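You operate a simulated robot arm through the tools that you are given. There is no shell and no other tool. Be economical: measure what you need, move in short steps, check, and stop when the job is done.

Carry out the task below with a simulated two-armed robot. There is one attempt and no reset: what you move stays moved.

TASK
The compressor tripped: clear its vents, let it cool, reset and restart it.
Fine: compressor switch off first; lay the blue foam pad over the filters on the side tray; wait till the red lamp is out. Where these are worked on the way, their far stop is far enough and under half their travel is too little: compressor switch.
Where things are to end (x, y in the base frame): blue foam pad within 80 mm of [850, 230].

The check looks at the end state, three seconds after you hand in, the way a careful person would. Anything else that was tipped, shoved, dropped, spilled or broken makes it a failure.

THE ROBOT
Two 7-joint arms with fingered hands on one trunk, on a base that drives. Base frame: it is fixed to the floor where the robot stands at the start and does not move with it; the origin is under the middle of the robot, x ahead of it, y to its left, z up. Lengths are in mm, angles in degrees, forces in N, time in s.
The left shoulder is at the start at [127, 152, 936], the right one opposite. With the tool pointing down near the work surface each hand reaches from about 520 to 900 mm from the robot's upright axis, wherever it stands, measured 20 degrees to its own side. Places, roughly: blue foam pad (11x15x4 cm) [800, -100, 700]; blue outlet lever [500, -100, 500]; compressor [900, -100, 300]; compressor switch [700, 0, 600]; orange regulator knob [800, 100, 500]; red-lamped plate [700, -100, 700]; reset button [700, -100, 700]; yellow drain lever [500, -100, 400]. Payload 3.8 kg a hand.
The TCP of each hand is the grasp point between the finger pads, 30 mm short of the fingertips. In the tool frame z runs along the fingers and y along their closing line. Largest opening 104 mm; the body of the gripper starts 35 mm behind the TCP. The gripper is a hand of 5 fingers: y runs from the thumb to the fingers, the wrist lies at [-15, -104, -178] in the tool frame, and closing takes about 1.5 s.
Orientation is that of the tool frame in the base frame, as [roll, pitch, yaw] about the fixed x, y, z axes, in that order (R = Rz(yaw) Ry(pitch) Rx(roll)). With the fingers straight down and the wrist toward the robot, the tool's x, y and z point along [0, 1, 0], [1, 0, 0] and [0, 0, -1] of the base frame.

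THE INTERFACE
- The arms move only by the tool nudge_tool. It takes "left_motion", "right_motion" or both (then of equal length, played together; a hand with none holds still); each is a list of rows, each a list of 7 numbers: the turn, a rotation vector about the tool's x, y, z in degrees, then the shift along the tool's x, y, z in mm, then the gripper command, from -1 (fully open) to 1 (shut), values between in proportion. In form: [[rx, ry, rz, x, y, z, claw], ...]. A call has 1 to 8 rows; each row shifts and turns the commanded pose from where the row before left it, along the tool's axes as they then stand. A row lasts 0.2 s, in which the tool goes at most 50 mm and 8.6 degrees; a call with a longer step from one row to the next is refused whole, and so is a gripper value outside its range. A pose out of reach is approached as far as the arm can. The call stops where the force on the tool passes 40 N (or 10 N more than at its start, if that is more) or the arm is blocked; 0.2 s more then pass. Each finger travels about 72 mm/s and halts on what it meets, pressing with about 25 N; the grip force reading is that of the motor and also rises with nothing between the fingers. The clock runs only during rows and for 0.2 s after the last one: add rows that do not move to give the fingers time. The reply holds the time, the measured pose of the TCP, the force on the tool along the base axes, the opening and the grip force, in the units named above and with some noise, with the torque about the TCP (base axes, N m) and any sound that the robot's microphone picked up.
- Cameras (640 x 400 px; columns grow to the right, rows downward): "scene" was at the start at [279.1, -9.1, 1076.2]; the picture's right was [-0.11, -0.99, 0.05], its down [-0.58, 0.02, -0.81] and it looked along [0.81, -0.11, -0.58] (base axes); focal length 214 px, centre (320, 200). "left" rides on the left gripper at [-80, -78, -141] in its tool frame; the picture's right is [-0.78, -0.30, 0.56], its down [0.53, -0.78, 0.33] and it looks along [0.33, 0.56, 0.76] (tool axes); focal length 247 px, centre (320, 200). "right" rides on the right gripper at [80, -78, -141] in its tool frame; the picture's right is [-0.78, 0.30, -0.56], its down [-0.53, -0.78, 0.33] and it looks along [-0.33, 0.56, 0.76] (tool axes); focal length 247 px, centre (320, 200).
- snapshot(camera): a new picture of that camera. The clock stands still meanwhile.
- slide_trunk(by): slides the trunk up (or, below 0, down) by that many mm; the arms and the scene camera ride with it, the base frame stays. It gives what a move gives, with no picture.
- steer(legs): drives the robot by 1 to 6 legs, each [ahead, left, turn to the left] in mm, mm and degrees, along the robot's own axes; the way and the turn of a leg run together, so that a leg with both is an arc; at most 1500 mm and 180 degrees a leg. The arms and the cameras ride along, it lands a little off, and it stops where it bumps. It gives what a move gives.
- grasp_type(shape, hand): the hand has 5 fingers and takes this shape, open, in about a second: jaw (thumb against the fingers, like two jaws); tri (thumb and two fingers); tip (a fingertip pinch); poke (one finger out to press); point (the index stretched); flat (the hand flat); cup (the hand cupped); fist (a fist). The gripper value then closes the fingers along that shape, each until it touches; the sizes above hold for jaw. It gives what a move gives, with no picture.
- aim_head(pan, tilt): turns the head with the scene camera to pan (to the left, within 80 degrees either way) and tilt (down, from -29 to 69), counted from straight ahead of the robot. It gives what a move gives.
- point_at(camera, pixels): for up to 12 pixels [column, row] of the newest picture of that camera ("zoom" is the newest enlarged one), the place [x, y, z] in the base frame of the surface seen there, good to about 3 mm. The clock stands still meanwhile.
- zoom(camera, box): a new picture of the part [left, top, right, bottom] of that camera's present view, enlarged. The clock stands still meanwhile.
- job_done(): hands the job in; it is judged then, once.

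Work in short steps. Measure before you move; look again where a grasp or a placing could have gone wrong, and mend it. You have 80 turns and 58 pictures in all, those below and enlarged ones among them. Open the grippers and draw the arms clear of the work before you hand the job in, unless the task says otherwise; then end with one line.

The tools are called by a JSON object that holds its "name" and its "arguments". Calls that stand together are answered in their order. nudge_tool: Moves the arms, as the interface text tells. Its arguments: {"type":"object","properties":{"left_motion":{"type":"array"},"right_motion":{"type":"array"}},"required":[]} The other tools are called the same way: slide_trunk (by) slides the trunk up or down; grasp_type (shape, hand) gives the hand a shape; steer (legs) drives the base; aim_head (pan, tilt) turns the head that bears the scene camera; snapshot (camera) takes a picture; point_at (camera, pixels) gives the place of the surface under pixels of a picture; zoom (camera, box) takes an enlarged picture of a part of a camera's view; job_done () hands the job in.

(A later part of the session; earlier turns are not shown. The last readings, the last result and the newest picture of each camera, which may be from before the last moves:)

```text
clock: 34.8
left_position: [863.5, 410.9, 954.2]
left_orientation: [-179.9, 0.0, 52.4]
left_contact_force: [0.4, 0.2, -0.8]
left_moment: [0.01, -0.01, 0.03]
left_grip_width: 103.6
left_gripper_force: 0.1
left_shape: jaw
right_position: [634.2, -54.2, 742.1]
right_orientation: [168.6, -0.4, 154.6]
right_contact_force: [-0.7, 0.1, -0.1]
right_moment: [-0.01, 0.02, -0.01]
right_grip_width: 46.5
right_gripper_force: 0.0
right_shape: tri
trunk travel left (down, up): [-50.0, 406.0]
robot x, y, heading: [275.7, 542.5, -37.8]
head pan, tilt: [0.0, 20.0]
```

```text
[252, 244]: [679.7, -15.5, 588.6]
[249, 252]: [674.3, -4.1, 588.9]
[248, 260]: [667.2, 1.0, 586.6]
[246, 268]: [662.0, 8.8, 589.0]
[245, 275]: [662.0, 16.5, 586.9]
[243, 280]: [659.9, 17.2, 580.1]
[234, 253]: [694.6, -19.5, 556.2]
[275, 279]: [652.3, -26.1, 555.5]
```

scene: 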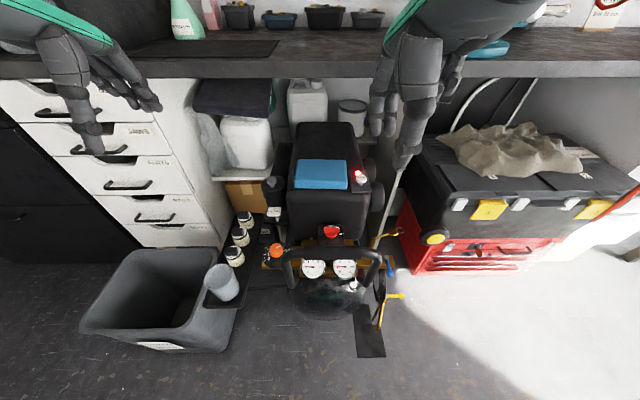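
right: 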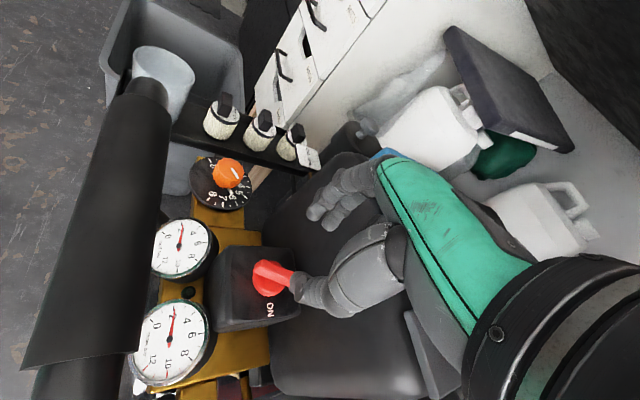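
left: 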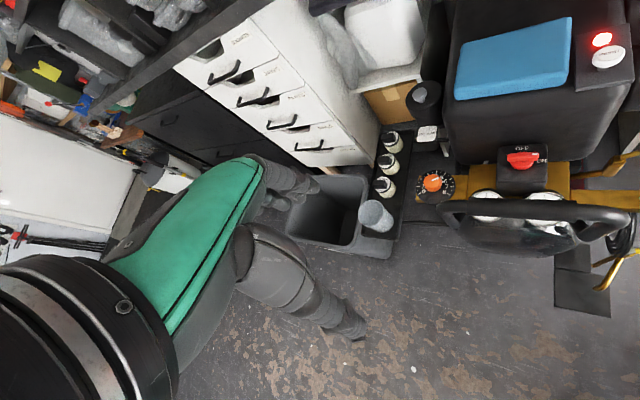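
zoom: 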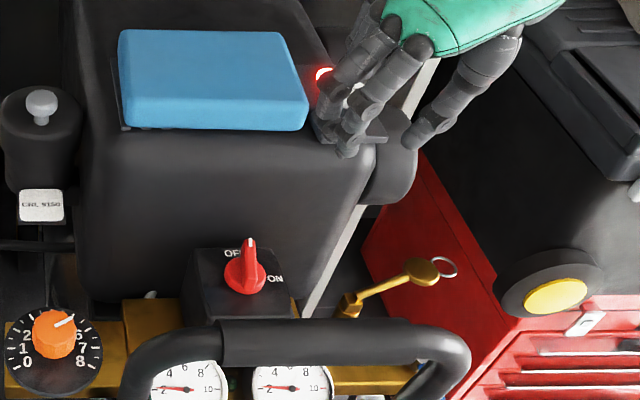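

The bar reached about -58°, short of OFF because the wrist neared its limit. I close the fingers and push the bar's tip leftward (direction +l) to the stop, with a more comfortable wrist yaw.

{"name": "nudge_tool", "arguments": {"right_motion": [[0, -1.6, 8.2, 0, 0, 0, 1], [0, -1.6, 8.2, 0, 0, 0, 1], [0, -1.6, 8.2, 0, 0, 0, 1], [0, -1.6, 8.2, 0, 0, 0, 1], [0, -0.8, 4, 2, 27, 5, 1], [0, 0, 0, 0, -7, 36, 1], [0, 0, 0, 0, -7, 36, 1]]}}

{"name": "nudge_tool", "arguments": {"right_motion": [[0, 0, 0, 0, -6, 32, 1], [0, 0, 0, 0, -6, 31, 1]]}}

{"name": "snapshot", "arguments": {"camera": "right"}}

```text
clock: 36.4
left_position: [864.1, 410.7, 953.0]
left_orientation: [-179.8, 0.0, 52.3]
left_contact_force: [-0.1, 0.1, -0.4]
left_moment: [0.0, -0.03, -0.03]
left_grip_width: 103.8
left_gripper_force: 0.1
left_shape: jaw
right_position: [656.9, -41.5, 671.2]
right_orientation: [169.0, -0.4, 117.1]
right_contact_force: [-0.4, 0.4, -1.2]
right_moment: [0.03, -0.03, 0.01]
right_grip_width: 0.1
right_gripper_force: 24.8
right_shape: tri
trunk travel left (down, up): [-50.0, 406.0]
robot x, y, heading: [275.9, 543.9, -37.5]
head pan, tilt: [0.0, 20.0]
```

```text
clock: 36.9
left_position: [859.6, 410.8, 956.1]
left_orientation: [179.9, 0.0, 52.2]
left_contact_force: [0.5, -0.6, -0.2]
left_moment: [0.02, 0.02, 0.02]
left_grip_width: 103.6
left_gripper_force: 0.1
left_shape: jaw
right_position: [655.9, -38.7, 638.2]
right_orientation: [168.0, -0.3, 117.3]
right_contact_force: [-22.6, 9.3, 15.9]
right_moment: [-0.69, -0.92, -0.31]
right_grip_width: 0.0
right_gripper_force: 24.8
right_shape: tri
trunk travel left (down, up): [-50.0, 406.0]
robot x, y, heading: [274.7, 545.2, -37.9]
head pan, tilt: [0.0, 20.0]
stopped in row 2 (right hand): the force on the tool passed its limit at 57 N (the readings are from after the stop); the commanded pose is now the measured one
```

```text
27 pictures are left
```

right: 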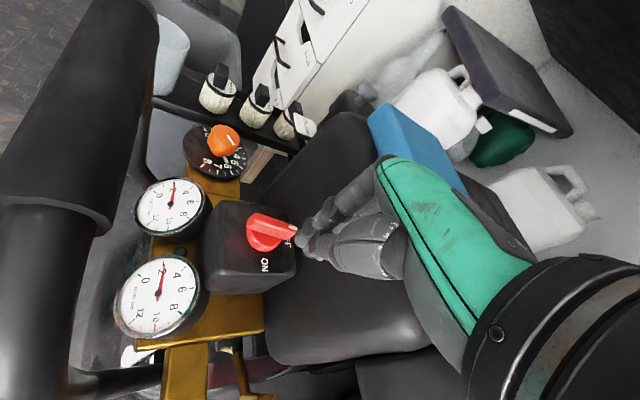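

The reading shows the hand again leaning on the compressor's front edge. I lift 20 mm, lean the hand toward the robot by 12°, shift back and come down beside the bar tip.

{"name": "nudge_tool", "arguments": {"right_motion": [[0, 0, 0, 0, 4, -20, 1], [-2.55, -5.3, -1, 0, 0, 0, 1], [-2.55, -5.3, -1, 0, 0, 0, 1], [0, 0, 0, 11.9, -1.8, -2.9, 1], [0, 0, 0, 3.3, -4.8, 16.6, 1], [0, 0, 0, 3.3, -4.8, 16.6, 1], [0, 0, 0, 3.3, -4.8, 16.6, 1]]}}

```text
clock: 38.5
left_position: [863.9, 409.8, 954.8]
left_orientation: [-179.8, 0.0, 52.3]
left_contact_force: [0.1, 0.0, 0.3]
left_moment: [0.01, 0.01, 0.01]
left_grip_width: 103.5
left_gripper_force: 0.0
left_shape: jaw
right_position: [651.8, -30.9, 601.3]
right_orientation: [163.1, 10.4, 116.7]
right_contact_force: [0.5, -0.2, -0.1]
right_moment: [-0.01, 0.02, 0.0]
right_grip_width: 0.0
right_gripper_force: 24.5
right_shape: tri
trunk travel left (down, up): [-50.0, 406.0]
robot x, y, heading: [277.1, 549.0, -37.8]
head pan, tilt: [0.0, 20.0]
```

Clear of contact and beside the tip. I push left in +l by about 20 mm.

{"name": "nudge_tool", "arguments": {"right_motion": [[0, 0, 0, 3, 6.2, 1.2, 1], [0, 0, 0, 3, 6.2, 1.2, 1], [0, 0, 0, 2.6, 5.3, 1, 1], [0, 0, 0, 0, 0, 0, 1]]}}

{"name": "zoom", "arguments": {"camera": "right", "box": [220, 150, 400, 320]}}

```text
clock: 39.5
left_position: [862.8, 406.8, 954.4]
left_orientation: [-179.9, -0.1, 52.3]
left_contact_force: [-0.5, 1.1, 0.8]
left_moment: [0.0, 0.01, -0.01]
left_grip_width: 103.7
left_gripper_force: 0.1
left_shape: jaw
right_position: [660.4, -18.7, 601.9]
right_orientation: [163.2, 10.5, 116.2]
right_contact_force: [-11.6, -17.8, 1.3]
right_moment: [-0.33, 0.12, -0.04]
right_grip_width: 0.0
right_gripper_force: 25.3
right_shape: tri
trunk travel left (down, up): [-50.0, 406.0]
robot x, y, heading: [278.5, 546.9, -37.8]
head pan, tilt: [0.0, 20.0]
```

```text
2.35 times, centred on (310, 235) of right
```

zoom: 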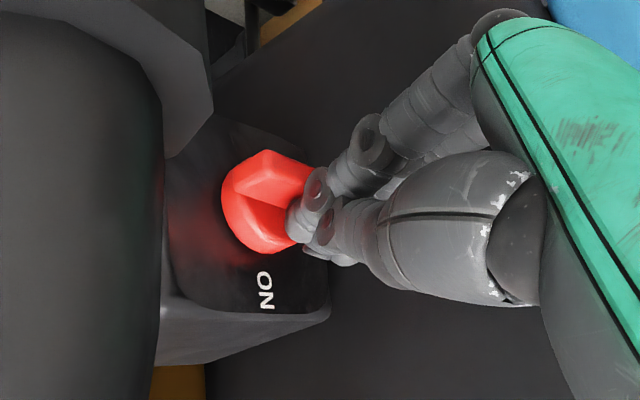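

The push shows 21 N resistance. I push a few mm more to make sure it's at the stop, then back off, rise and look.

{"name": "nudge_tool", "arguments": {"right_motion": [[0, 0, 0, 1.3, 2.7, 0.5, 1], [0, 0, 0, 1.3, 2.7, 0.5, 1], [0, 0, 0, 0, 0, 0, 1]]}}

{"name": "nudge_tool", "arguments": {"right_motion": [[0, 0, 0, -5, -11, -2, 1], [0, 0, 0, -7, 10, -35, 1], [0, 0, 0, -7, 10, -35, 1], [0, 0, 0, -7, 10, -35, 1], [0, 0, 0, -20, -40, -8, 1], [0, 0, 0, -10, -20, -4, 1]]}}

{"name": "zoom", "arguments": {"camera": "scene", "box": [340, 150, 480, 270]}}

{"name": "point_at", "arguments": {"camera": "zoom", "pixels": [[236, 242], [240, 244], [240, 252], [242, 260], [243, 268], [245, 278], [234, 250], [275, 279]]}}

```text
clock: 40.4
left_position: [862.5, 407.0, 953.9]
left_orientation: [-180.0, 0.0, 52.1]
left_contact_force: [-1.0, 0.1, -0.1]
left_moment: [-0.03, -0.02, 0.0]
left_grip_width: 103.8
left_gripper_force: 0.0
left_shape: jaw
right_position: [662.6, -20.7, 601.6]
right_orientation: [163.6, 11.0, 115.7]
right_contact_force: [-10.2, -11.1, 3.0]
right_moment: [-0.1, 0.17, 0.04]
right_grip_width: 0.3
right_gripper_force: 24.6
right_shape: tri
trunk travel left (down, up): [-50.0, 406.0]
robot x, y, heading: [275.2, 546.4, -38.2]
head pan, tilt: [0.0, 20.0]
stopped in row 3 (right hand): the force on the tool passed its limit at 40 N (the readings are from after the stop); the commanded pose is now the measured one
```

```text
clock: 41.8
left_position: [864.0, 408.9, 954.0]
left_orientation: [-180.0, 0.0, 52.1]
left_contact_force: [0.2, 1.3, 0.7]
left_moment: [0.03, 0.01, 0.0]
left_grip_width: 103.8
left_gripper_force: 0.1
left_shape: jaw
right_position: [616.3, -79.0, 710.6]
right_orientation: [163.4, 10.8, 116.1]
right_contact_force: [-0.2, 1.3, -1.0]
right_moment: [0.0, 0.03, 0.0]
right_grip_width: 0.1
right_gripper_force: 25.0
right_shape: tri
trunk travel left (down, up): [-50.0, 406.0]
robot x, y, heading: [280.1, 542.7, -37.7]
head pan, tilt: [0.0, 20.0]
```

```text
3.33 times, centred on (410, 210) of scene
```

zoom: 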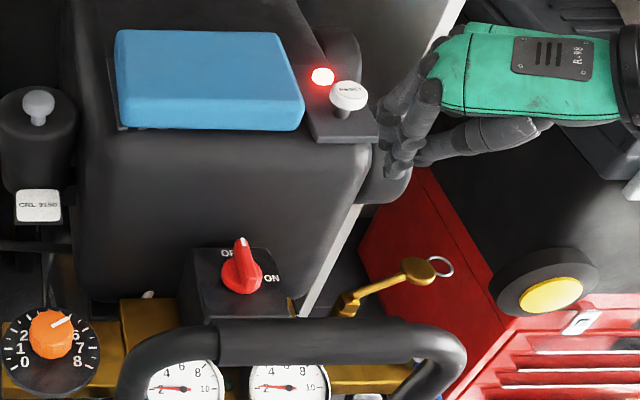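

```text
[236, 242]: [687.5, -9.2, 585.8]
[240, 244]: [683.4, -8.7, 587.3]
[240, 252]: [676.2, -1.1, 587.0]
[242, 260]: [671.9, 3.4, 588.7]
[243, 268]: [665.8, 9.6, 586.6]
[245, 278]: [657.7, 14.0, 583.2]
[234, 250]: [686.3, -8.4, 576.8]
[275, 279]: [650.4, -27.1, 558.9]
```

The switch now points to OFF, at its stop (over 40 N). Next I measure the pad's true width to choose the grasp.

{"name": "zoom", "arguments": {"camera": "scene", "box": [340, 150, 420, 200]}}

{"name": "point_at", "arguments": {"camera": "scene", "pixels": [[320, 220], [330, 230]]}}

```text
8.00 times, centred on (380, 175) of scene
```

zoom: 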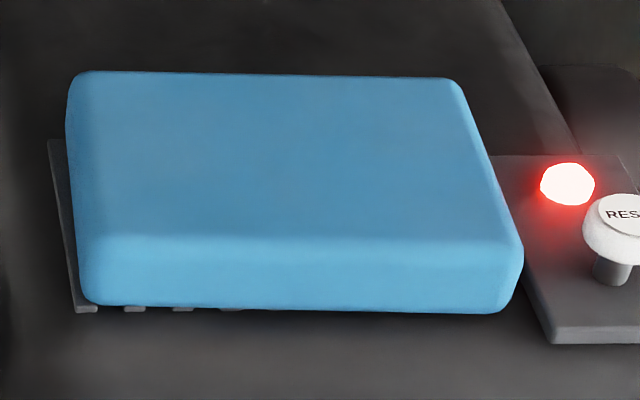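

```text
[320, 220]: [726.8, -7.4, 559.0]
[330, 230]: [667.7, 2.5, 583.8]
```

I take points along the pad's edges from this enlarged view.

{"name": "point_at", "arguments": {"camera": "zoom", "pixels": [[270, 76], [270, 85], [270, 100], [270, 235], [270, 250], [270, 290], [270, 303], [270, 325], [85, 200], [75, 200], [485, 200], [500, 200]]}}

```text
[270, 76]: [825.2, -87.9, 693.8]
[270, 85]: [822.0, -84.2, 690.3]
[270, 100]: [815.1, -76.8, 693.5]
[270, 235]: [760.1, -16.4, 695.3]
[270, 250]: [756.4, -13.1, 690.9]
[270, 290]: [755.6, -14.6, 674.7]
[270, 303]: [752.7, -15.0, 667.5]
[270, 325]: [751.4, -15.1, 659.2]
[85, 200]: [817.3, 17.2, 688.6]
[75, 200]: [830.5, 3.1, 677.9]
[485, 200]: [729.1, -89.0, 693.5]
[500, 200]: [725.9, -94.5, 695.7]
```

Pad is about 105–110 mm across (f 606–711), thickness 659–695: borderline for the hand. I check the opening the left hand has in other shapes.

{"name": "grasp_type", "arguments": {"hand": "left", "shape": "cup"}}

{"name": "grasp_type", "arguments": {"hand": "left", "shape": "jaw"}}

{"name": "snapshot", "arguments": {"camera": "left"}}

```text
clock: 42.6
left_position: [863.3, 408.1, 954.5]
left_orientation: [-179.8, -0.1, 52.1]
left_contact_force: [0.2, 0.1, 0.6]
left_moment: [0.01, 0.0, -0.02]
left_grip_width: 59.6
left_gripper_force: 0.0
left_shape: cup
right_position: [615.9, -79.2, 710.0]
right_orientation: [163.3, 10.8, 116.1]
right_contact_force: [-0.5, -0.9, -1.0]
right_moment: [-0.01, 0.0, -0.01]
right_grip_width: 0.3
right_gripper_force: 24.9
right_shape: tri
trunk travel left (down, up): [-50.0, 406.0]
robot x, y, heading: [275.8, 546.4, -37.8]
head pan, tilt: [0.0, 20.0]
```

```text
clock: 43.5
left_position: [863.1, 408.8, 954.1]
left_orientation: [-179.9, 0.0, 52.3]
left_contact_force: [0.6, 0.8, 0.1]
left_moment: [-0.03, -0.02, 0.02]
left_grip_width: 103.9
left_gripper_force: 0.1
left_shape: jaw
right_position: [616.2, -78.0, 711.5]
right_orientation: [163.4, 10.8, 116.1]
right_contact_force: [-0.3, 0.0, -0.4]
right_moment: [0.02, 0.02, 0.01]
right_grip_width: 0.2
right_gripper_force: 24.8
right_shape: tri
trunk travel left (down, up): [-50.0, 406.0]
robot x, y, heading: [277.9, 542.9, -37.9]
head pan, tilt: [0.0, 20.0]
```

```text
23 pictures are left
```

left: 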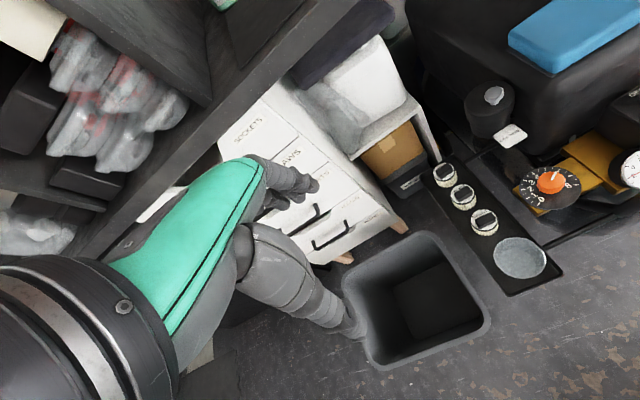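

The jaw shape gives the widest opening. I bring the right hand (in jaw shape) upright above the pad, to test a straight-down grasp across its short side.

{"name": "nudge_tool", "arguments": {"right_motion": [[0, 0, 0, -8, 13, -42, 1], [0, 0, 0, -8, 13, -42, 1], [2.55, 5.3, 1, 0, 0, 0, 1], [2.55, 5.3, 1, 0, 0, 0, 1], [0, -1.6, 8.2, 0, 0, 0, 1], [0, -1.6, 8.2, 0, 0, 0, 1], [0, -1.6, 8.2, 0, 0, 0, 1], [0, -1.6, 8.2, 0, 0, 0, 1]]}}

{"name": "nudge_tool", "arguments": {"right_motion": [[0, -1.6, 8.2, 0, 0, 0, 1], [0, -1.6, 8.2, 0, 0, 0, 1], [0, -1.6, 8.2, 0, 0, 0, 1], [0, -1, 5, 0, 0, 0, 1], [5.5, 0, 0, 0, 0, 0, 1], [5.5, 0, 0, 0, 0, 0, 1]]}}

{"name": "grasp_type", "arguments": {"hand": "right", "shape": "jaw"}}

```text
clock: 45.4
left_position: [861.6, 409.0, 954.7]
left_orientation: [-179.8, 0.0, 52.2]
left_contact_force: [0.2, 0.4, 0.1]
left_moment: [0.02, 0.0, -0.02]
left_grip_width: 103.8
left_gripper_force: 0.0
left_shape: jaw
right_position: [615.6, -79.1, 802.9]
right_orientation: [168.6, -0.2, 83.1]
right_contact_force: [0.1, -0.1, 0.6]
right_moment: [-0.01, -0.01, 0.03]
right_grip_width: 0.0
right_gripper_force: 25.5
right_shape: tri
trunk travel left (down, up): [-50.0, 406.0]
robot x, y, heading: [276.0, 548.6, -37.8]
head pan, tilt: [0.0, 20.0]
```

```text
clock: 46.8
left_position: [863.3, 407.9, 954.3]
left_orientation: [-179.9, 0.0, 52.2]
left_contact_force: [1.1, 1.0, 0.3]
left_moment: [0.01, 0.0, 0.02]
left_grip_width: 103.9
left_gripper_force: 0.0
left_shape: jaw
right_position: [554.5, -161.3, 792.6]
right_orientation: [179.9, -0.6, 53.4]
right_contact_force: [0.5, -0.6, -0.6]
right_moment: [0.0, 0.0, 0.01]
right_grip_width: 0.0
right_gripper_force: 25.1
right_shape: tri
right hand out of reach, approached as far as the arm can: row 3, 4, 5, 6
trunk travel left (down, up): [-50.0, 406.0]
robot x, y, heading: [274.6, 547.7, -38.0]
head pan, tilt: [0.0, 20.0]
```

```text
clock: 47.6
left_position: [863.1, 407.6, 953.5]
left_orientation: [-179.8, 0.0, 52.2]
left_contact_force: [-0.1, -0.5, -0.3]
left_moment: [-0.01, 0.02, -0.02]
left_grip_width: 104.1
left_gripper_force: 0.1
left_shape: jaw
right_position: [555.3, -160.5, 792.9]
right_orientation: [179.8, -0.6, 53.4]
right_contact_force: [0.4, 0.6, -0.6]
right_moment: [0.0, 0.0, 0.02]
right_grip_width: 103.7
right_gripper_force: 0.1
right_shape: jaw
trunk travel left (down, up): [-50.0, 406.0]
robot x, y, heading: [275.6, 543.1, -38.1]
head pan, tilt: [0.0, 20.0]
```

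The arm drifted at a joint limit, so I move toward the pad (forward and left) in moderate steps and read where it is.

{"name": "nudge_tool", "arguments": {"right_motion": [[0, 0, 0, 25, 25, 0, -1], [0, 0, 0, 25, 25, 0, -1], [0, 0, 0, 25, 25, 0, -1], [0, 0, 0, 25, 25, 0, -1], [0, 0, 0, 25, 22, 0, -1]]}}

```text
clock: 48.9
left_position: [863.9, 409.1, 953.2]
left_orientation: [-179.8, 0.0, 52.3]
left_contact_force: [0.1, -0.1, 0.3]
left_moment: [-0.01, 0.01, 0.02]
left_grip_width: 103.9
left_gripper_force: 0.1
left_shape: jaw
right_position: [649.5, -229.6, 780.4]
right_orientation: [179.7, -0.9, 53.8]
right_contact_force: [-0.6, 0.4, 0.2]
right_moment: [-0.04, 0.02, -0.01]
right_grip_width: 103.6
right_gripper_force: 0.2
right_shape: jaw
right hand out of reach, approached as far as the arm can: row 1, 2, 3, 4, 5
trunk travel left (down, up): [-50.0, 406.0]
robot x, y, heading: [276.5, 546.9, -37.7]
head pan, tilt: [0.0, 20.0]
```

The arm is in an awkward branch. I retract it toward its start-like pose (up and back) so it can unwind.

{"name": "nudge_tool", "arguments": {"right_motion": [[0, 0, 0, -10, -30, -30, -1], [0, 0, 0, -10, -30, -30, -1], [0, 0, 0, -10, -30, -30, -1], [0, 0, 0, -10, -30, -30, -1], [0, 0, 0, -10, -30, -30, -1], [0, 0, 0, -10, -30, -20, -1], [0, 0, 0, -10, -10, 0, -1]]}}

```text
clock: 50.5
left_position: [864.3, 408.3, 953.3]
left_orientation: [-179.8, 0.0, 52.2]
left_contact_force: [0.3, 0.3, -0.9]
left_moment: [-0.01, -0.05, 0.01]
left_grip_width: 103.6
left_gripper_force: 0.0
left_shape: jaw
right_position: [450.3, -171.5, 952.6]
right_orientation: [179.8, -0.3, 53.2]
right_contact_force: [0.4, 0.0, 0.2]
right_moment: [0.0, 0.0, -0.04]
right_grip_width: 103.5
right_gripper_force: 0.0
right_shape: jaw
trunk travel left (down, up): [-50.0, 406.0]
robot x, y, heading: [279.2, 540.9, -37.9]
head pan, tilt: [0.0, 20.0]
```

Now reachable again. I sweep left 270 mm at this height to restore the start-like pose.

{"name": "nudge_tool", "arguments": {"right_motion": [[0, 0, 0, 45, 0, 0, -1], [0, 0, 0, 45, 0, 0, -1], [0, 0, 0, 45, 0, 0, -1], [0, 0, 0, 45, 0, 0, -1], [0, 0, 0, 45, 0, 0, -1], [0, 0, 0, 45, 0, 0, -1]]}}

```text
clock: 51.9
left_position: [863.0, 408.8, 954.0]
left_orientation: [-179.9, 0.0, 52.2]
left_contact_force: [0.1, 0.2, 0.1]
left_moment: [0.02, -0.02, 0.01]
left_grip_width: 103.7
left_gripper_force: 0.1
left_shape: jaw
right_position: [495.7, -126.6, 939.6]
right_orientation: [179.7, -1.0, 54.2]
right_contact_force: [-0.1, -0.3, -0.6]
right_moment: [-0.02, 0.03, -0.01]
right_grip_width: 103.4
right_gripper_force: 0.1
right_shape: jaw
right hand out of reach, approached as far as the arm can: row 2, 3, 4, 5, 6
trunk travel left (down, up): [-50.0, 406.0]
robot x, y, heading: [275.1, 548.0, -38.0]
head pan, tilt: [0.0, 20.0]
```

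The right arm keeps a wrist limit near yaw 52; it still works for yaw ≥ 80. I'll use the left hand for the pad: drive 260 mm to the right so the pad is in its range.

{"name": "steer", "arguments": {"legs": [[0, -260, 0.4]]}}

```text
clock: 53.7
left_position: [706.8, 209.6, 953.9]
left_orientation: [-180.0, 0.0, 52.6]
left_contact_force: [-0.5, -0.9, 0.0]
left_moment: [-0.01, -0.04, -0.03]
left_grip_width: 103.8
left_gripper_force: 0.1
left_shape: jaw
right_position: [343.6, -328.4, 938.9]
right_orientation: [179.7, -1.0, 54.6]
right_contact_force: [-0.3, -0.3, 0.0]
right_moment: [0.02, -0.05, 0.01]
right_grip_width: 103.7
right_gripper_force: 0.1
right_shape: jaw
trunk travel left (down, up): [-50.0, 406.0]
robot x, y, heading: [117.5, 338.5, -37.3]
head pan, tilt: [0.0, 20.0]
```

I move the left hand down and right first, then forward over the pad to (f 658, l 438) at z≈800.

{"name": "nudge_tool", "arguments": {"left_motion": [[0, 0, 0, -30, 0, 36, -1], [0, 0, 0, -30, 0, 36, -1], [0, 0, 0, -30, 0, 36, -1], [0, 0, 0, -30, 20, 36, -1], [0, 0, 0, -30, 35, 10, -1], [0, 0, 0, -9, 45, 0, -1], [0, 0, 0, 0, 45, 0, -1], [0, 0, 0, 0, 45, 0, -1]]}}

{"name": "nudge_tool", "arguments": {"left_motion": [[0, 0, 0, 0, 35, 0, -1], [0, 0, 0, 0, 0, 0, -1]]}}

{"name": "snapshot", "arguments": {"camera": "left"}}

```text
refused: row 4 steps farther than a row can; nothing moved
```

```text
clock: 54.3
left_position: [733.4, 188.7, 956.3]
left_orientation: [-179.9, 0.0, 52.7]
left_contact_force: [-0.4, -0.6, 0.4]
left_moment: [-0.03, -0.02, -0.03]
left_grip_width: 103.9
left_gripper_force: 0.0
left_shape: jaw
right_position: [343.4, -328.2, 940.5]
right_orientation: [179.7, -1.0, 54.6]
right_contact_force: [0.2, 0.2, -0.4]
right_moment: [0.0, 0.03, -0.01]
right_grip_width: 103.5
right_gripper_force: 0.0
right_shape: jaw
trunk travel left (down, up): [-50.0, 406.0]
robot x, y, heading: [121.7, 342.8, -37.6]
head pan, tilt: [0.0, 20.0]
```

```text
22 pictures are left
```

left: 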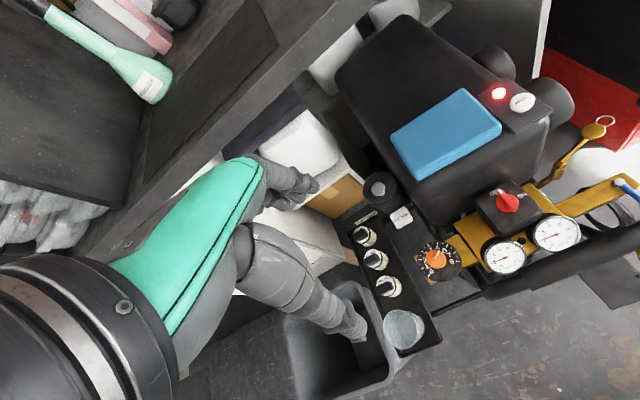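

That first call was refused (step too long). This view is useful anyway: I measure filters, cup and pad from it.

{"name": "point_at", "arguments": {"camera": "left", "pixels": [[362, 233], [375, 258], [386, 285], [370, 240], [381, 266], [394, 291], [385, 325], [405, 312], [424, 328], [402, 347], [436, 257], [402, 217]]}}

{"name": "nudge_tool", "arguments": {"left_motion": [[0, 0, 0, -30, 0, 36, -1], [0, 0, 0, -30, 0, 36, -1], [0, 0, 0, -30, 0, 36, -1], [0, 0, 0, -30, 0, 36, -1], [0, 0, 0, -30, 35, 10, -1], [0, 0, 0, -9, 45, 0, -1], [0, 0, 0, 0, 45, 0, -1], [0, 0, 0, 0, 45, 0, -1]]}}

```text
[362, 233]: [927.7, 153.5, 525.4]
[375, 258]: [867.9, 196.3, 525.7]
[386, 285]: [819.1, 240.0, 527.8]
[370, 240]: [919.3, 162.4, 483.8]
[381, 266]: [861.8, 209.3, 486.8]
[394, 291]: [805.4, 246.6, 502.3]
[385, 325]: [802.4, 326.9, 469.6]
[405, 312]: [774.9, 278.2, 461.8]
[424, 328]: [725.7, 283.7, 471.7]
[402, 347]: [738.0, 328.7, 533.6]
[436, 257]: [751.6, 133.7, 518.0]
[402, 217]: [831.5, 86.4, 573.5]
```

```text
clock: 56.1
left_position: [773.6, -43.0, 800.3]
left_orientation: [-179.9, -0.1, 52.4]
left_contact_force: [0.8, 1.2, -0.7]
left_moment: [0.01, 0.01, -0.01]
left_grip_width: 103.9
left_gripper_force: 0.1
left_shape: jaw
right_position: [344.3, -329.4, 939.9]
right_orientation: [179.6, -1.0, 54.6]
right_contact_force: [0.1, -0.2, 0.0]
right_moment: [0.01, -0.01, -0.01]
right_grip_width: 103.7
right_gripper_force: 0.0
right_shape: jaw
trunk travel left (down, up): [-50.0, 406.0]
robot x, y, heading: [116.4, 343.0, -37.4]
head pan, tilt: [0.0, 20.0]
```

The left hand is at f≈640, l≈437. I go forward 18 mm and down to z≈735 (tips just above the pad) and look.

{"name": "nudge_tool", "arguments": {"left_motion": [[0, 0, 0, 0, 18, 20, -1], [0, 0, 0, 0, 0, 25, -1], [0, 0, 0, 0, 0, 20, -1]]}}

{"name": "snapshot", "arguments": {"camera": "left"}}

{"name": "snapshot", "arguments": {"camera": "scene"}}

```text
clock: 56.9
left_position: [787.8, -53.0, 733.5]
left_orientation: [-179.9, 0.0, 52.5]
left_contact_force: [-0.4, 0.9, -0.5]
left_moment: [0.0, 0.01, -0.01]
left_grip_width: 103.8
left_gripper_force: 0.1
left_shape: jaw
right_position: [343.6, -328.2, 939.9]
right_orientation: [179.7, -0.9, 54.6]
right_contact_force: [-0.4, 0.4, 0.5]
right_moment: [0.04, -0.02, 0.01]
right_grip_width: 103.6
right_gripper_force: 0.1
right_shape: jaw
trunk travel left (down, up): [-50.0, 406.0]
robot x, y, heading: [120.7, 340.7, -37.6]
head pan, tilt: [0.0, 20.0]
```

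```text
21 pictures are left
```

left: 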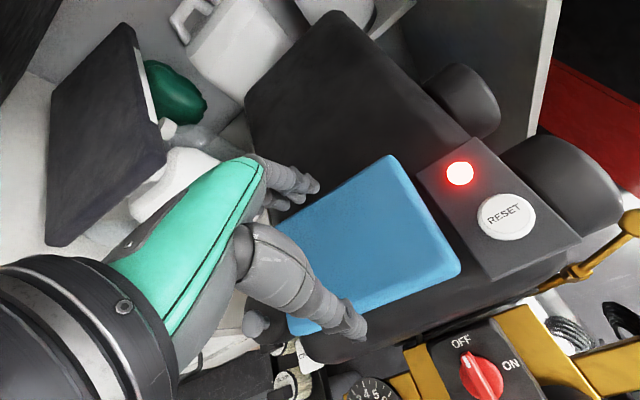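

```text
20 pictures are left
```

scene: 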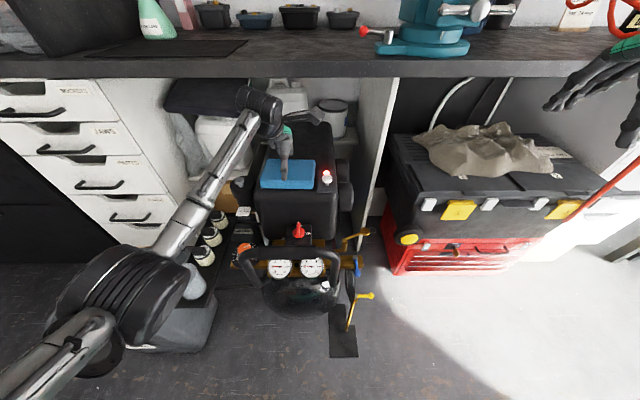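

Projecting the fingertips at full opening, they land almost exactly on the pad's front and rear edges. I try lowering gently, watching the force.

{"name": "nudge_tool", "arguments": {"left_motion": [[0, 0, 0, 0, 0, 8, -1], [0, 0, 0, 0, 0, 6, -1], [0, 0, 0, 0, 0, 6, -1], [0, 0, 0, 0, 0, 6, -1], [0, 0, 0, 0, 0, 6, -1]]}}

```text
clock: 58.1
left_position: [787.3, -53.5, 714.7]
left_orientation: [178.8, 0.1, 52.4]
left_contact_force: [3.7, -2.3, 33.3]
left_moment: [-1.11, -2.11, 0.02]
left_grip_width: 103.9
left_gripper_force: 0.1
left_shape: jaw
right_position: [339.8, -326.6, 944.2]
right_orientation: [179.3, -1.0, 54.6]
right_contact_force: [0.6, -0.4, 0.7]
right_moment: [-0.01, 0.01, -0.01]
right_grip_width: 104.0
right_gripper_force: 0.1
right_shape: jaw
trunk travel left (down, up): [-50.0, 406.0]
robot x, y, heading: [120.6, 339.7, -37.4]
head pan, tilt: [0.0, 20.0]
```

The torque places the contact about 70 mm forward of the TCP, i.e. at the fingers, not the thumb. I look closely.

{"name": "zoom", "arguments": {"camera": "left", "box": [230, 130, 470, 340]}}

{"name": "zoom", "arguments": {"camera": "scene", "box": [230, 110, 350, 200]}}

```text
1.90 times, centred on (350, 235) of left
```

zoom: 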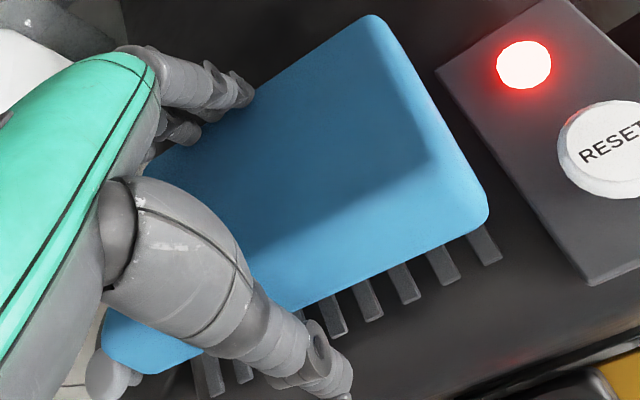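

```text
4.44 times, centred on (290, 155) of scene
```

zoom: 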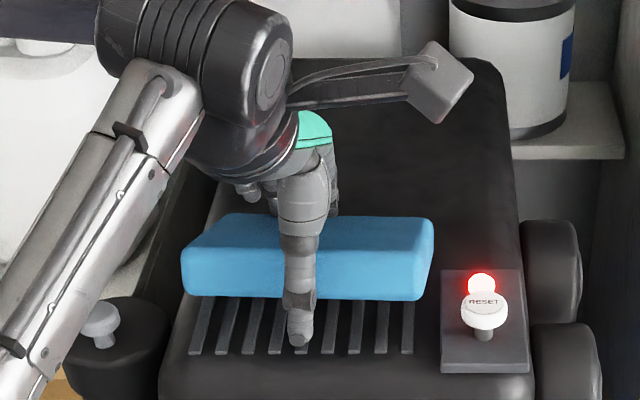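

The pad slid backward about 35 mm when the hand pressed on it. I measure its new location.

{"name": "point_at", "arguments": {"camera": "zoom", "pixels": [[240, 290], [390, 290], [240, 255], [390, 255], [370, 218], [225, 216], [433, 235], [183, 265], [250, 340], [400, 340], [350, 330]]}}

{"name": "nudge_tool", "arguments": {"left_motion": [[0, 0, 0, 0, 0, -15, -1], [0, 0, 0, 0, 0, -25, -1]]}}

```text
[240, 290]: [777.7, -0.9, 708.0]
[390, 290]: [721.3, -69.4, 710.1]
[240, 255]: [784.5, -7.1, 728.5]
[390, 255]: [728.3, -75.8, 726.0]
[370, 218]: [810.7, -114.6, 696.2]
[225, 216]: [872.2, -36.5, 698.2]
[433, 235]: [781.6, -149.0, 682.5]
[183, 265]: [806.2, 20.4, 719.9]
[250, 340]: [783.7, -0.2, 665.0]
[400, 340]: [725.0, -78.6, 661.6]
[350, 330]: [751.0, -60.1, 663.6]
```

```text
clock: 58.7
left_position: [787.5, -50.9, 738.5]
left_orientation: [-179.3, -0.1, 52.6]
left_contact_force: [0.8, 0.0, -0.3]
left_moment: [0.0, 0.02, 0.02]
left_grip_width: 103.9
left_gripper_force: 0.0
left_shape: jaw
right_position: [343.4, -328.1, 938.5]
right_orientation: [179.9, -0.9, 54.5]
right_contact_force: [-0.8, 0.4, 0.3]
right_moment: [0.0, -0.02, -0.03]
right_grip_width: 103.8
right_gripper_force: 0.1
right_shape: jaw
trunk travel left (down, up): [-50.0, 406.0]
robot x, y, heading: [116.8, 338.2, -37.3]
head pan, tilt: [0.0, 20.0]
```

The front had been levered up (front face 708–728). I see where it settled after the lift.

{"name": "zoom", "arguments": {"camera": "scene", "box": [230, 110, 350, 200]}}

{"name": "point_at", "arguments": {"camera": "zoom", "pixels": [[220, 300], [390, 300], [220, 270], [390, 270], [370, 205], [220, 205], [360, 215], [225, 320], [400, 320], [250, 315], [350, 300]]}}

```text
4.44 times, centred on (290, 155) of scene
```

zoom: 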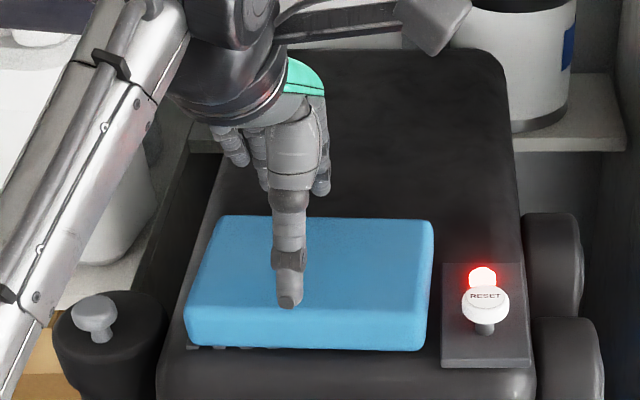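

```text
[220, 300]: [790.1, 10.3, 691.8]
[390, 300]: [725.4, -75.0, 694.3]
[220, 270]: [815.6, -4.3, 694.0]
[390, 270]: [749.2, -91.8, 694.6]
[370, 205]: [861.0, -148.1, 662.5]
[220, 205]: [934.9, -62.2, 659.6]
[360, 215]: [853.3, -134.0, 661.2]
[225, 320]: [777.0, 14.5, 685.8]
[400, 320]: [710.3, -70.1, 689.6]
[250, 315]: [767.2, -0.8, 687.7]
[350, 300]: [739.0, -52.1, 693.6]
```

The pad fell back to its original place (front edge f≈607). A straight-down grasp is too tight, so I'll drag it diagonally front-left to let its corner overhang, then pinch its thickness. I close the fingers and press on the pad's centre.

{"name": "nudge_tool", "arguments": {"left_motion": [[0, 0, 0, 0, 0, -20, 0], [0, 0, 0, 0, 0, 0, 1], [0, 0, 0, 0, 0, 0, 1], [0, 0, 0, 0, 0, 0, 1], [0, 0, 0, 0, 0, 15, 1], [0, 0, 0, 0, 0, 10, 1]]}}

{"name": "nudge_tool", "arguments": {"left_motion": [[0, 0, 0, 0, 0, 5, 1], [0, 0, 0, 0, 0, 4, 1], [0, 0, 0, 0, 0, 0, 1]]}}

```text
clock: 60.1
left_position: [788.3, -53.9, 738.9]
left_orientation: [-179.9, 0.0, 52.6]
left_contact_force: [0.4, -0.5, -0.2]
left_moment: [0.0, -0.03, -0.01]
left_grip_width: 0.0
left_gripper_force: 24.9
left_shape: jaw
right_position: [343.0, -327.5, 939.6]
right_orientation: [179.7, -1.0, 54.6]
right_contact_force: [-0.7, 0.5, -0.8]
right_moment: [0.0, 0.03, 0.01]
right_grip_width: 103.7
right_gripper_force: 0.0
right_shape: jaw
trunk travel left (down, up): [-50.0, 406.0]
robot x, y, heading: [121.0, 342.1, -37.3]
head pan, tilt: [0.0, 20.0]
```

```text
clock: 60.9
left_position: [786.9, -51.6, 729.9]
left_orientation: [-179.9, 0.1, 52.6]
left_contact_force: [-0.1, 0.6, -1.2]
left_moment: [0.02, 0.0, 0.04]
left_grip_width: 0.0
left_gripper_force: 24.4
left_shape: jaw
right_position: [343.3, -327.9, 940.3]
right_orientation: [179.7, -1.0, 54.6]
right_contact_force: [0.5, -0.4, -0.7]
right_moment: [0.0, 0.0, -0.01]
right_grip_width: 103.8
right_gripper_force: 0.1
right_shape: jaw
trunk travel left (down, up): [-50.0, 406.0]
robot x, y, heading: [121.4, 340.0, -37.3]
head pan, tilt: [0.0, 20.0]
```

No contact yet at z 730; I continue lowering in small steps.

{"name": "nudge_tool", "arguments": {"left_motion": [[0, 0, 0, 0, 0, 4, 1], [0, 0, 0, 0, 0, 3, 1], [0, 0, 0, 0, 0, 2, 1], [0, 0, 0, 0, 0, 0, 1]]}}

```text
clock: 61.9
left_position: [787.6, -52.4, 722.2]
left_orientation: [179.9, -0.1, 52.6]
left_contact_force: [3.3, -0.8, 10.0]
left_moment: [-0.05, -0.15, -0.05]
left_grip_width: 0.0
left_gripper_force: 24.6
left_shape: jaw
right_position: [343.2, -327.4, 941.5]
right_orientation: [179.6, -0.9, 54.7]
right_contact_force: [0.6, -0.5, 0.7]
right_moment: [0.03, 0.01, 0.04]
right_grip_width: 103.8
right_gripper_force: 0.1
right_shape: jaw
trunk travel left (down, up): [-50.0, 406.0]
robot x, y, heading: [119.9, 339.2, -37.4]
head pan, tilt: [0.0, 20.0]
```

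Contact at 10 N. I add a little pressure and drag 35 mm back and 30 mm left.

{"name": "nudge_tool", "arguments": {"left_motion": [[0, 0, 0, 0, 0, 1.5, 1], [0, 0, 0, 4.5, -5, 0, 1], [0, 0, 0, 4.5, -5, 0, 1], [0, 0, 0, 4.5, -5, 0, 1], [0, 0, 0, 4.5, -5, 0, 1], [0, 0, 0, 4.5, -5, 0, 1], [0, 0, 0, 4.5, -5, 0, 1], [0, 0, 0, 4, -5, 0, 1]]}}

{"name": "zoom", "arguments": {"camera": "scene", "box": [230, 110, 350, 200]}}

{"name": "point_at", "arguments": {"camera": "zoom", "pixels": [[220, 320], [380, 320], [180, 300], [200, 340], [420, 300], [400, 345], [220, 350], [300, 350], [160, 350], [240, 230], [370, 230]]}}

```text
clock: 63.7
left_position: [778.1, -5.4, 723.2]
left_orientation: [179.6, -0.1, 52.6]
left_contact_force: [1.2, -9.1, 24.9]
left_moment: [-0.48, -0.23, 0.05]
left_grip_width: 0.1
left_gripper_force: 25.3
left_shape: jaw
right_position: [341.1, -327.8, 942.2]
right_orientation: [179.5, -1.0, 54.6]
right_contact_force: [-0.9, 0.7, 0.0]
right_moment: [0.02, -0.01, 0.0]
right_grip_width: 103.8
right_gripper_force: 0.1
right_shape: jaw
trunk travel left (down, up): [-50.0, 406.0]
robot x, y, heading: [116.8, 341.3, -37.4]
head pan, tilt: [0.0, 20.0]
```

```text
4.44 times, centred on (290, 155) of scene
```

zoom: 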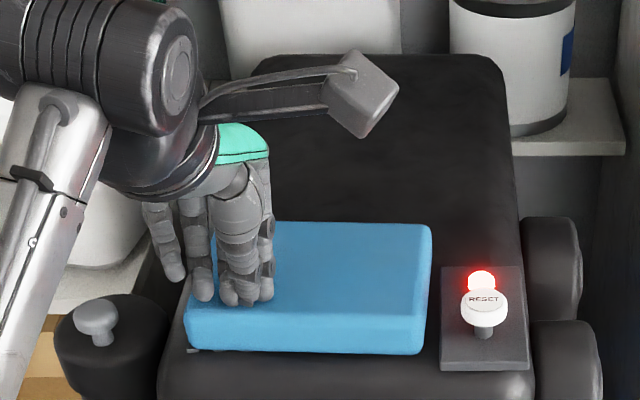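

```text
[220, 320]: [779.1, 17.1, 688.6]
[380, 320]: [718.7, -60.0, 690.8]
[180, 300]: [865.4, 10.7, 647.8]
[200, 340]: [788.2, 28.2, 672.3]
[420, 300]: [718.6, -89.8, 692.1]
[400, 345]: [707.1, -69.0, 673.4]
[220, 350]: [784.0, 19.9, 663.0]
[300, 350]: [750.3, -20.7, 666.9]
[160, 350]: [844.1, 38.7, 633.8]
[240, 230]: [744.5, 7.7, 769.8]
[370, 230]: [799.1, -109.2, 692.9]
```

The fingers slipped over the pad (it barely moved). I switch to a poke finger, to go behind the pad's rear edge and pull it forward.

{"name": "nudge_tool", "arguments": {"left_motion": [[0, 0, 0, 0, 0, -40, 1], [0, 0, 0, -10, 25, -20, 1], [0, 0, 0, -10, 40, 0, 1], [0, 0, 0, -12, 40, 0, 1]]}}

{"name": "grasp_type", "arguments": {"hand": "left", "shape": "poke"}}

{"name": "snapshot", "arguments": {"camera": "left"}}

```text
clock: 64.7
left_position: [841.2, -97.6, 779.7]
left_orientation: [180.0, 0.0, 52.7]
left_contact_force: [0.1, 0.6, -1.2]
left_moment: [0.01, -0.07, 0.02]
left_grip_width: 0.0
left_gripper_force: 24.3
left_shape: jaw
right_position: [341.7, -328.6, 940.8]
right_orientation: [179.6, -1.0, 54.6]
right_contact_force: [-0.2, 0.1, -0.8]
right_moment: [-0.01, -0.01, 0.01]
right_grip_width: 103.8
right_gripper_force: 0.0
right_shape: jaw
trunk travel left (down, up): [-50.0, 406.0]
robot x, y, heading: [116.3, 340.5, -37.5]
head pan, tilt: [0.0, 20.0]
```

```text
clock: 65.6
left_position: [842.5, -97.1, 779.8]
left_orientation: [180.0, -0.1, 52.7]
left_contact_force: [-0.2, -1.3, -0.3]
left_moment: [-0.03, 0.0, -0.02]
left_grip_width: 0.0
left_gripper_force: 0.0
left_shape: poke
right_position: [343.9, -328.9, 940.0]
right_orientation: [179.6, -1.0, 54.6]
right_contact_force: [0.1, 0.6, 0.1]
right_moment: [0.01, -0.01, 0.02]
right_grip_width: 103.6
right_gripper_force: 0.1
right_shape: jaw
trunk travel left (down, up): [-50.0, 406.0]
robot x, y, heading: [117.3, 340.6, -37.3]
head pan, tilt: [0.0, 20.0]
```

```text
15 pictures are left
```

left: 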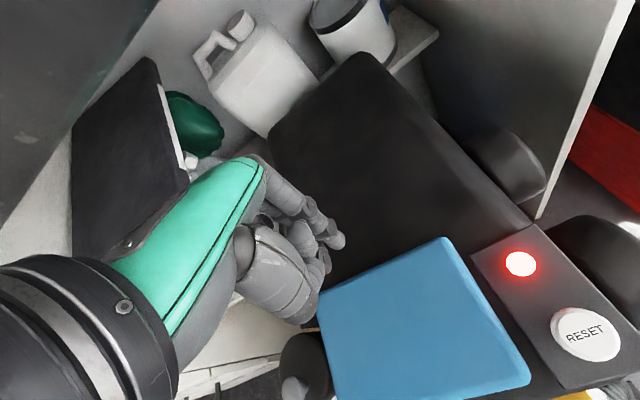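

The poke finger is at about f 727, l 436, just behind the pad's rear edge (pixel (335,240)). I lower it to mid-pad height.

{"name": "nudge_tool", "arguments": {"left_motion": [[0, 0, 0, 0, 0, 40, -1], [0, 0, 0, 0, 0, 30, -1], [0, 0, 0, 0, 0, 11, -1]]}}

{"name": "nudge_tool", "arguments": {"left_motion": [[0, 0, 0, 0, -8, 0, -1], [0, 0, 0, 0, -8, 0, -1], [0, 0, 0, 0, -8, 0, -1], [0, 0, 0, 0, -8, 0, -1], [0, 0, 0, 0, 0, 0, -1]]}}

{"name": "zoom", "arguments": {"camera": "scene", "box": [230, 110, 350, 200]}}

{"name": "point_at", "arguments": {"camera": "zoom", "pixels": [[220, 360], [380, 360], [220, 345], [380, 345], [300, 340], [200, 330], [420, 320], [240, 240], [380, 240]]}}

```text
clock: 66.4
left_position: [841.5, -94.5, 697.6]
left_orientation: [-179.8, 0.0, 52.5]
left_contact_force: [0.8, -0.4, -0.3]
left_moment: [0.02, 0.0, 0.0]
left_grip_width: 0.0
left_gripper_force: 0.0
left_shape: poke
right_position: [343.8, -327.6, 940.0]
right_orientation: [179.7, -1.0, 54.6]
right_contact_force: [-0.4, 0.2, -0.4]
right_moment: [-0.02, -0.04, 0.0]
right_grip_width: 103.8
right_gripper_force: 0.0
right_shape: jaw
trunk travel left (down, up): [-50.0, 406.0]
robot x, y, heading: [120.2, 337.9, -37.1]
head pan, tilt: [0.0, 20.0]
```

```text
clock: 67.6
left_position: [816.3, -75.0, 696.6]
left_orientation: [-179.9, 0.0, 52.6]
left_contact_force: [0.2, 0.2, -0.4]
left_moment: [0.0, 0.0, -0.02]
left_grip_width: 0.0
left_gripper_force: 0.0
left_shape: poke
right_position: [344.3, -328.7, 941.4]
right_orientation: [179.7, -1.0, 54.6]
right_contact_force: [0.2, 0.2, -0.4]
right_moment: [0.01, 0.0, 0.02]
right_grip_width: 103.7
right_gripper_force: 0.2
right_shape: jaw
trunk travel left (down, up): [-50.0, 406.0]
robot x, y, heading: [117.3, 340.1, -37.4]
head pan, tilt: [0.0, 20.0]
```

```text
4.44 times, centred on (290, 155) of scene
```

zoom: 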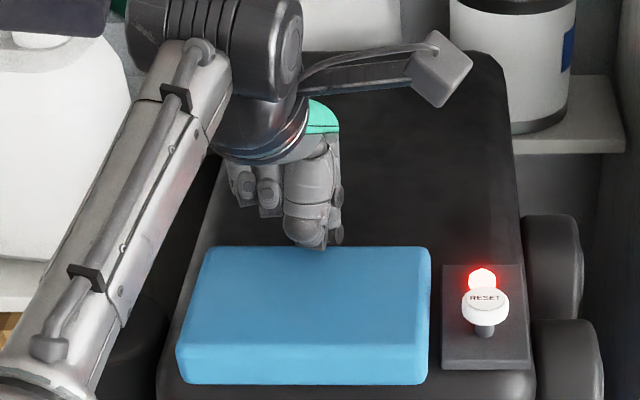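

```text
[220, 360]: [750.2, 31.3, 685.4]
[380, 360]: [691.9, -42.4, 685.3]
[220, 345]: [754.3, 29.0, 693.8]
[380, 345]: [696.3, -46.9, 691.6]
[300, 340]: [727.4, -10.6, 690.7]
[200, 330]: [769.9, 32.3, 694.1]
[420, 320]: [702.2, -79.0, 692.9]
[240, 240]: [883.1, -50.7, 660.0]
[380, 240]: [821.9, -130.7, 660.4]
```

The pad slid forward easily (front now f≈575). I back off, shift to the left part of its rear edge and pull another 20 mm, so the left-front corner sticks out.

{"name": "nudge_tool", "arguments": {"left_motion": [[0, 0, 0, 0, 10, 0, -1], [0, 0, 0, 25, 0, 0, -1], [0, 0, 0, 27, 0, 0, -1], [0, 0, 0, 0, -8, 0, -1], [0, 0, 0, 0, -8, 0, -1], [0, 0, 0, 0, -8, 0, -1], [0, 0, 0, 0, -8, 0, -1], [0, 0, 0, 0, 0, 0, -1]]}}

{"name": "zoom", "arguments": {"camera": "scene", "box": [220, 120, 360, 220]}}

{"name": "point_at", "arguments": {"camera": "zoom", "pixels": [[200, 295], [220, 320], [300, 310], [380, 305], [200, 280], [400, 290], [220, 330], [180, 300], [240, 360], [330, 340], [160, 320], [400, 230]]}}

```text
clock: 69.4
left_position: [831.7, -20.0, 698.1]
left_orientation: [-179.9, -0.1, 52.7]
left_contact_force: [0.1, -0.4, 1.1]
left_moment: [-0.01, -0.01, -0.02]
left_grip_width: 0.2
left_gripper_force: 0.0
left_shape: poke
right_position: [344.3, -328.2, 940.4]
right_orientation: [179.7, -1.1, 54.6]
right_contact_force: [-0.6, 0.9, 0.8]
right_moment: [-0.02, 0.0, -0.04]
right_grip_width: 103.8
right_gripper_force: 0.0
right_shape: jaw
trunk travel left (down, up): [-50.0, 406.0]
robot x, y, heading: [119.1, 338.7, -37.4]
head pan, tilt: [0.0, 20.0]
```

```text
4.00 times, centred on (290, 170) of scene
```

zoom: 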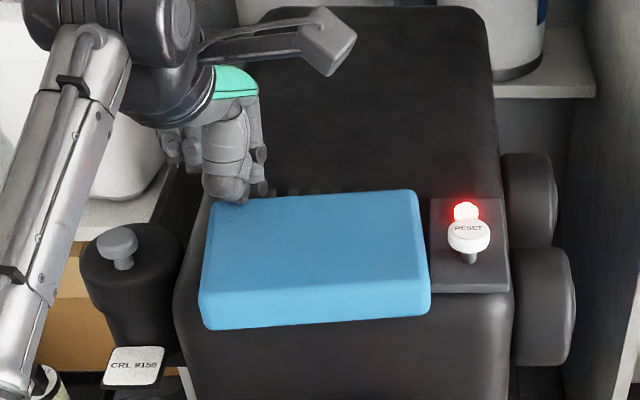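

```text
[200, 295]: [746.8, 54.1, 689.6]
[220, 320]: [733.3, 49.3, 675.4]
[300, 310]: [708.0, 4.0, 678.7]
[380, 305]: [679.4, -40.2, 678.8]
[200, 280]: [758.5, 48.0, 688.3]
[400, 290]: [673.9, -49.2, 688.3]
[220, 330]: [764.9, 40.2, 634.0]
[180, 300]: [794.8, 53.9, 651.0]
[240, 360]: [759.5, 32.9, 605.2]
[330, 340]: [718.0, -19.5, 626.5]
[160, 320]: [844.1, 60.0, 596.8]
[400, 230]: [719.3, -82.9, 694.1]
```

The left-front corner now overhangs (front face f≈551 at l 486; compressor face f≈581). I raise the left hand, bring it back to the open area and reshape to jaw.

{"name": "nudge_tool", "arguments": {"left_motion": [[0, 0, 0, 0, 8, -40, -1], [0, 0, 0, 0, 0, -45, -1], [0, 0, 0, 0, 0, -40, -1], [0, 0, 0, 10, -45, 0, -1], [0, 0, 0, 15, -45, 0, -1], [0, 0, 0, 15, -45, 0, -1], [0, 0, 0, 15, -45, 0, -1], [0, 0, 0, 0, -45, 0, -1]]}}

{"name": "grasp_type", "arguments": {"hand": "left", "shape": "jaw"}}

{"name": "nudge_tool", "arguments": {"left_motion": [[0, 0, 7, 0, 0, 0, -0.4], [0, 0, 7, 0, 0, 0, -0.4], [0, 0, 7, 0, 0, 0, -0.4], [0, 0, 7, 0, 0, 0, -0.4], [0, 0, 7, 0, 0, 0, -0.4], [-8.3, 0, 0, 0, 0, 0, -0.4], [-8.3, 0, 0, 0, 0, 0, -0.4], [-8.3, 0, 0, 0, 0, 0, -0.4]]}}

{"name": "nudge_tool", "arguments": {"left_motion": [[-8.3, 0, 0, 0, 0, 0, -0.4], [-8.3, 0, 0, 0, 0, 0, -0.4], [-8.3, 0, 0, 0, 0, 0, -0.4], [-8.3, 0, 0, 0, 0, 0, -0.4], [-8.3, 0, 0, 0, 0, 0, -0.4], [-8.3, 0, 0, 0, 0, 0, -0.4]]}}

```text
clock: 71.2
left_position: [691.6, 155.0, 824.7]
left_orientation: [-179.9, 0.1, 52.6]
left_contact_force: [-1.0, 0.1, -0.5]
left_moment: [0.01, -0.03, -0.01]
left_grip_width: 0.0
left_gripper_force: 0.1
left_shape: poke
right_position: [343.7, -327.0, 941.4]
right_orientation: [179.6, -1.0, 54.6]
right_contact_force: [0.2, -0.3, -0.4]
right_moment: [0.0, 0.0, -0.01]
right_grip_width: 103.9
right_gripper_force: 0.1
right_shape: jaw
trunk travel left (down, up): [-50.0, 406.0]
robot x, y, heading: [118.5, 342.3, -37.7]
head pan, tilt: [0.0, 20.0]
```

```text
clock: 72.1
left_position: [693.3, 154.3, 824.0]
left_orientation: [-179.8, 0.1, 52.6]
left_contact_force: [0.1, 0.0, -0.5]
left_moment: [0.0, 0.01, 0.03]
left_grip_width: 104.0
left_gripper_force: 0.0
left_shape: jaw
right_position: [344.3, -328.1, 941.1]
right_orientation: [179.6, -1.0, 54.6]
right_contact_force: [0.3, -0.2, -0.5]
right_moment: [-0.02, 0.0, -0.02]
right_grip_width: 103.8
right_gripper_force: 0.0
right_shape: jaw
trunk travel left (down, up): [-50.0, 406.0]
robot x, y, heading: [118.9, 341.2, -37.4]
head pan, tilt: [0.0, 20.0]
```

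```text
clock: 73.9
left_position: [693.4, 154.4, 822.0]
left_orientation: [155.0, 0.2, 17.5]
left_contact_force: [-0.3, -0.2, -0.6]
left_moment: [0.0, 0.03, -0.04]
left_grip_width: 73.0
left_gripper_force: 0.1
left_shape: jaw
right_position: [344.0, -327.8, 940.0]
right_orientation: [179.9, -1.0, 54.5]
right_contact_force: [0.2, -1.2, 0.0]
right_moment: [0.03, -0.02, 0.04]
right_grip_width: 103.7
right_gripper_force: 0.1
right_shape: jaw
trunk travel left (down, up): [-50.0, 406.0]
robot x, y, heading: [118.4, 340.5, -37.3]
head pan, tilt: [0.0, 20.0]
```

```text
clock: 75.3
left_position: [693.4, 154.3, 821.4]
left_orientation: [105.3, 0.2, 17.6]
left_contact_force: [-0.3, 0.0, -0.6]
left_moment: [0.0, 0.01, 0.0]
left_grip_width: 72.9
left_gripper_force: 0.1
left_shape: jaw
right_position: [343.3, -329.1, 939.7]
right_orientation: [179.7, -1.0, 54.6]
right_contact_force: [0.6, -0.4, 0.3]
right_moment: [0.04, 0.03, -0.02]
right_grip_width: 103.5
right_gripper_force: 0.1
right_shape: jaw
trunk travel left (down, up): [-50.0, 406.0]
robot x, y, heading: [115.9, 343.9, -37.7]
head pan, tilt: [0.0, 20.0]
```

The orientation is reached: fingers pointing forward-right, 15° down, thumb below. I lower to the pre-grasp point 100 mm from the pad's corner and look.

{"name": "nudge_tool", "arguments": {"left_motion": [[0, 0, 0, 1.6, -33.2, 12.4, -0.4], [0, 0, 0, 1.6, -33.2, 12.4, -0.4], [0, 0, 0, 1.5, -33.2, 12.4, -0.4], [0, 0, 0, 1.5, -33.2, 12.4, -0.4]]}}

{"name": "snapshot", "arguments": {"camera": "left"}}

```text
clock: 76.3
left_position: [702.9, 147.7, 681.8]
left_orientation: [106.1, -0.4, 17.6]
left_contact_force: [-0.6, -1.9, 1.7]
left_moment: [0.08, -0.04, 0.05]
left_grip_width: 73.1
left_gripper_force: 0.0
left_shape: jaw
right_position: [342.7, -326.5, 950.1]
right_orientation: [179.2, -0.8, 54.6]
right_contact_force: [0.2, -0.6, 0.2]
right_moment: [-0.04, 0.02, 0.01]
right_grip_width: 103.5
right_gripper_force: 0.0
right_shape: jaw
trunk travel left (down, up): [-50.0, 406.0]
robot x, y, heading: [121.6, 339.8, -37.5]
head pan, tilt: [0.0, 20.0]
```

```text
12 pictures are left
```

left: 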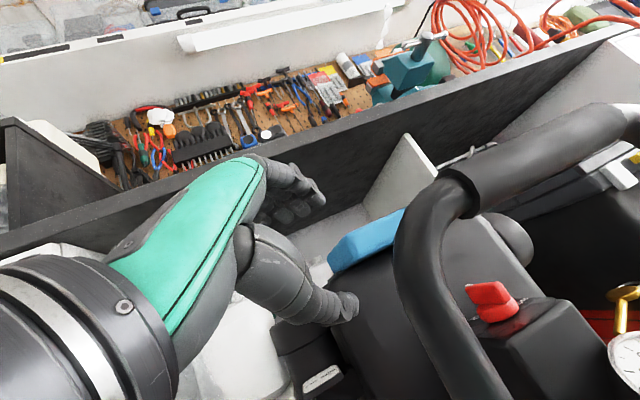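

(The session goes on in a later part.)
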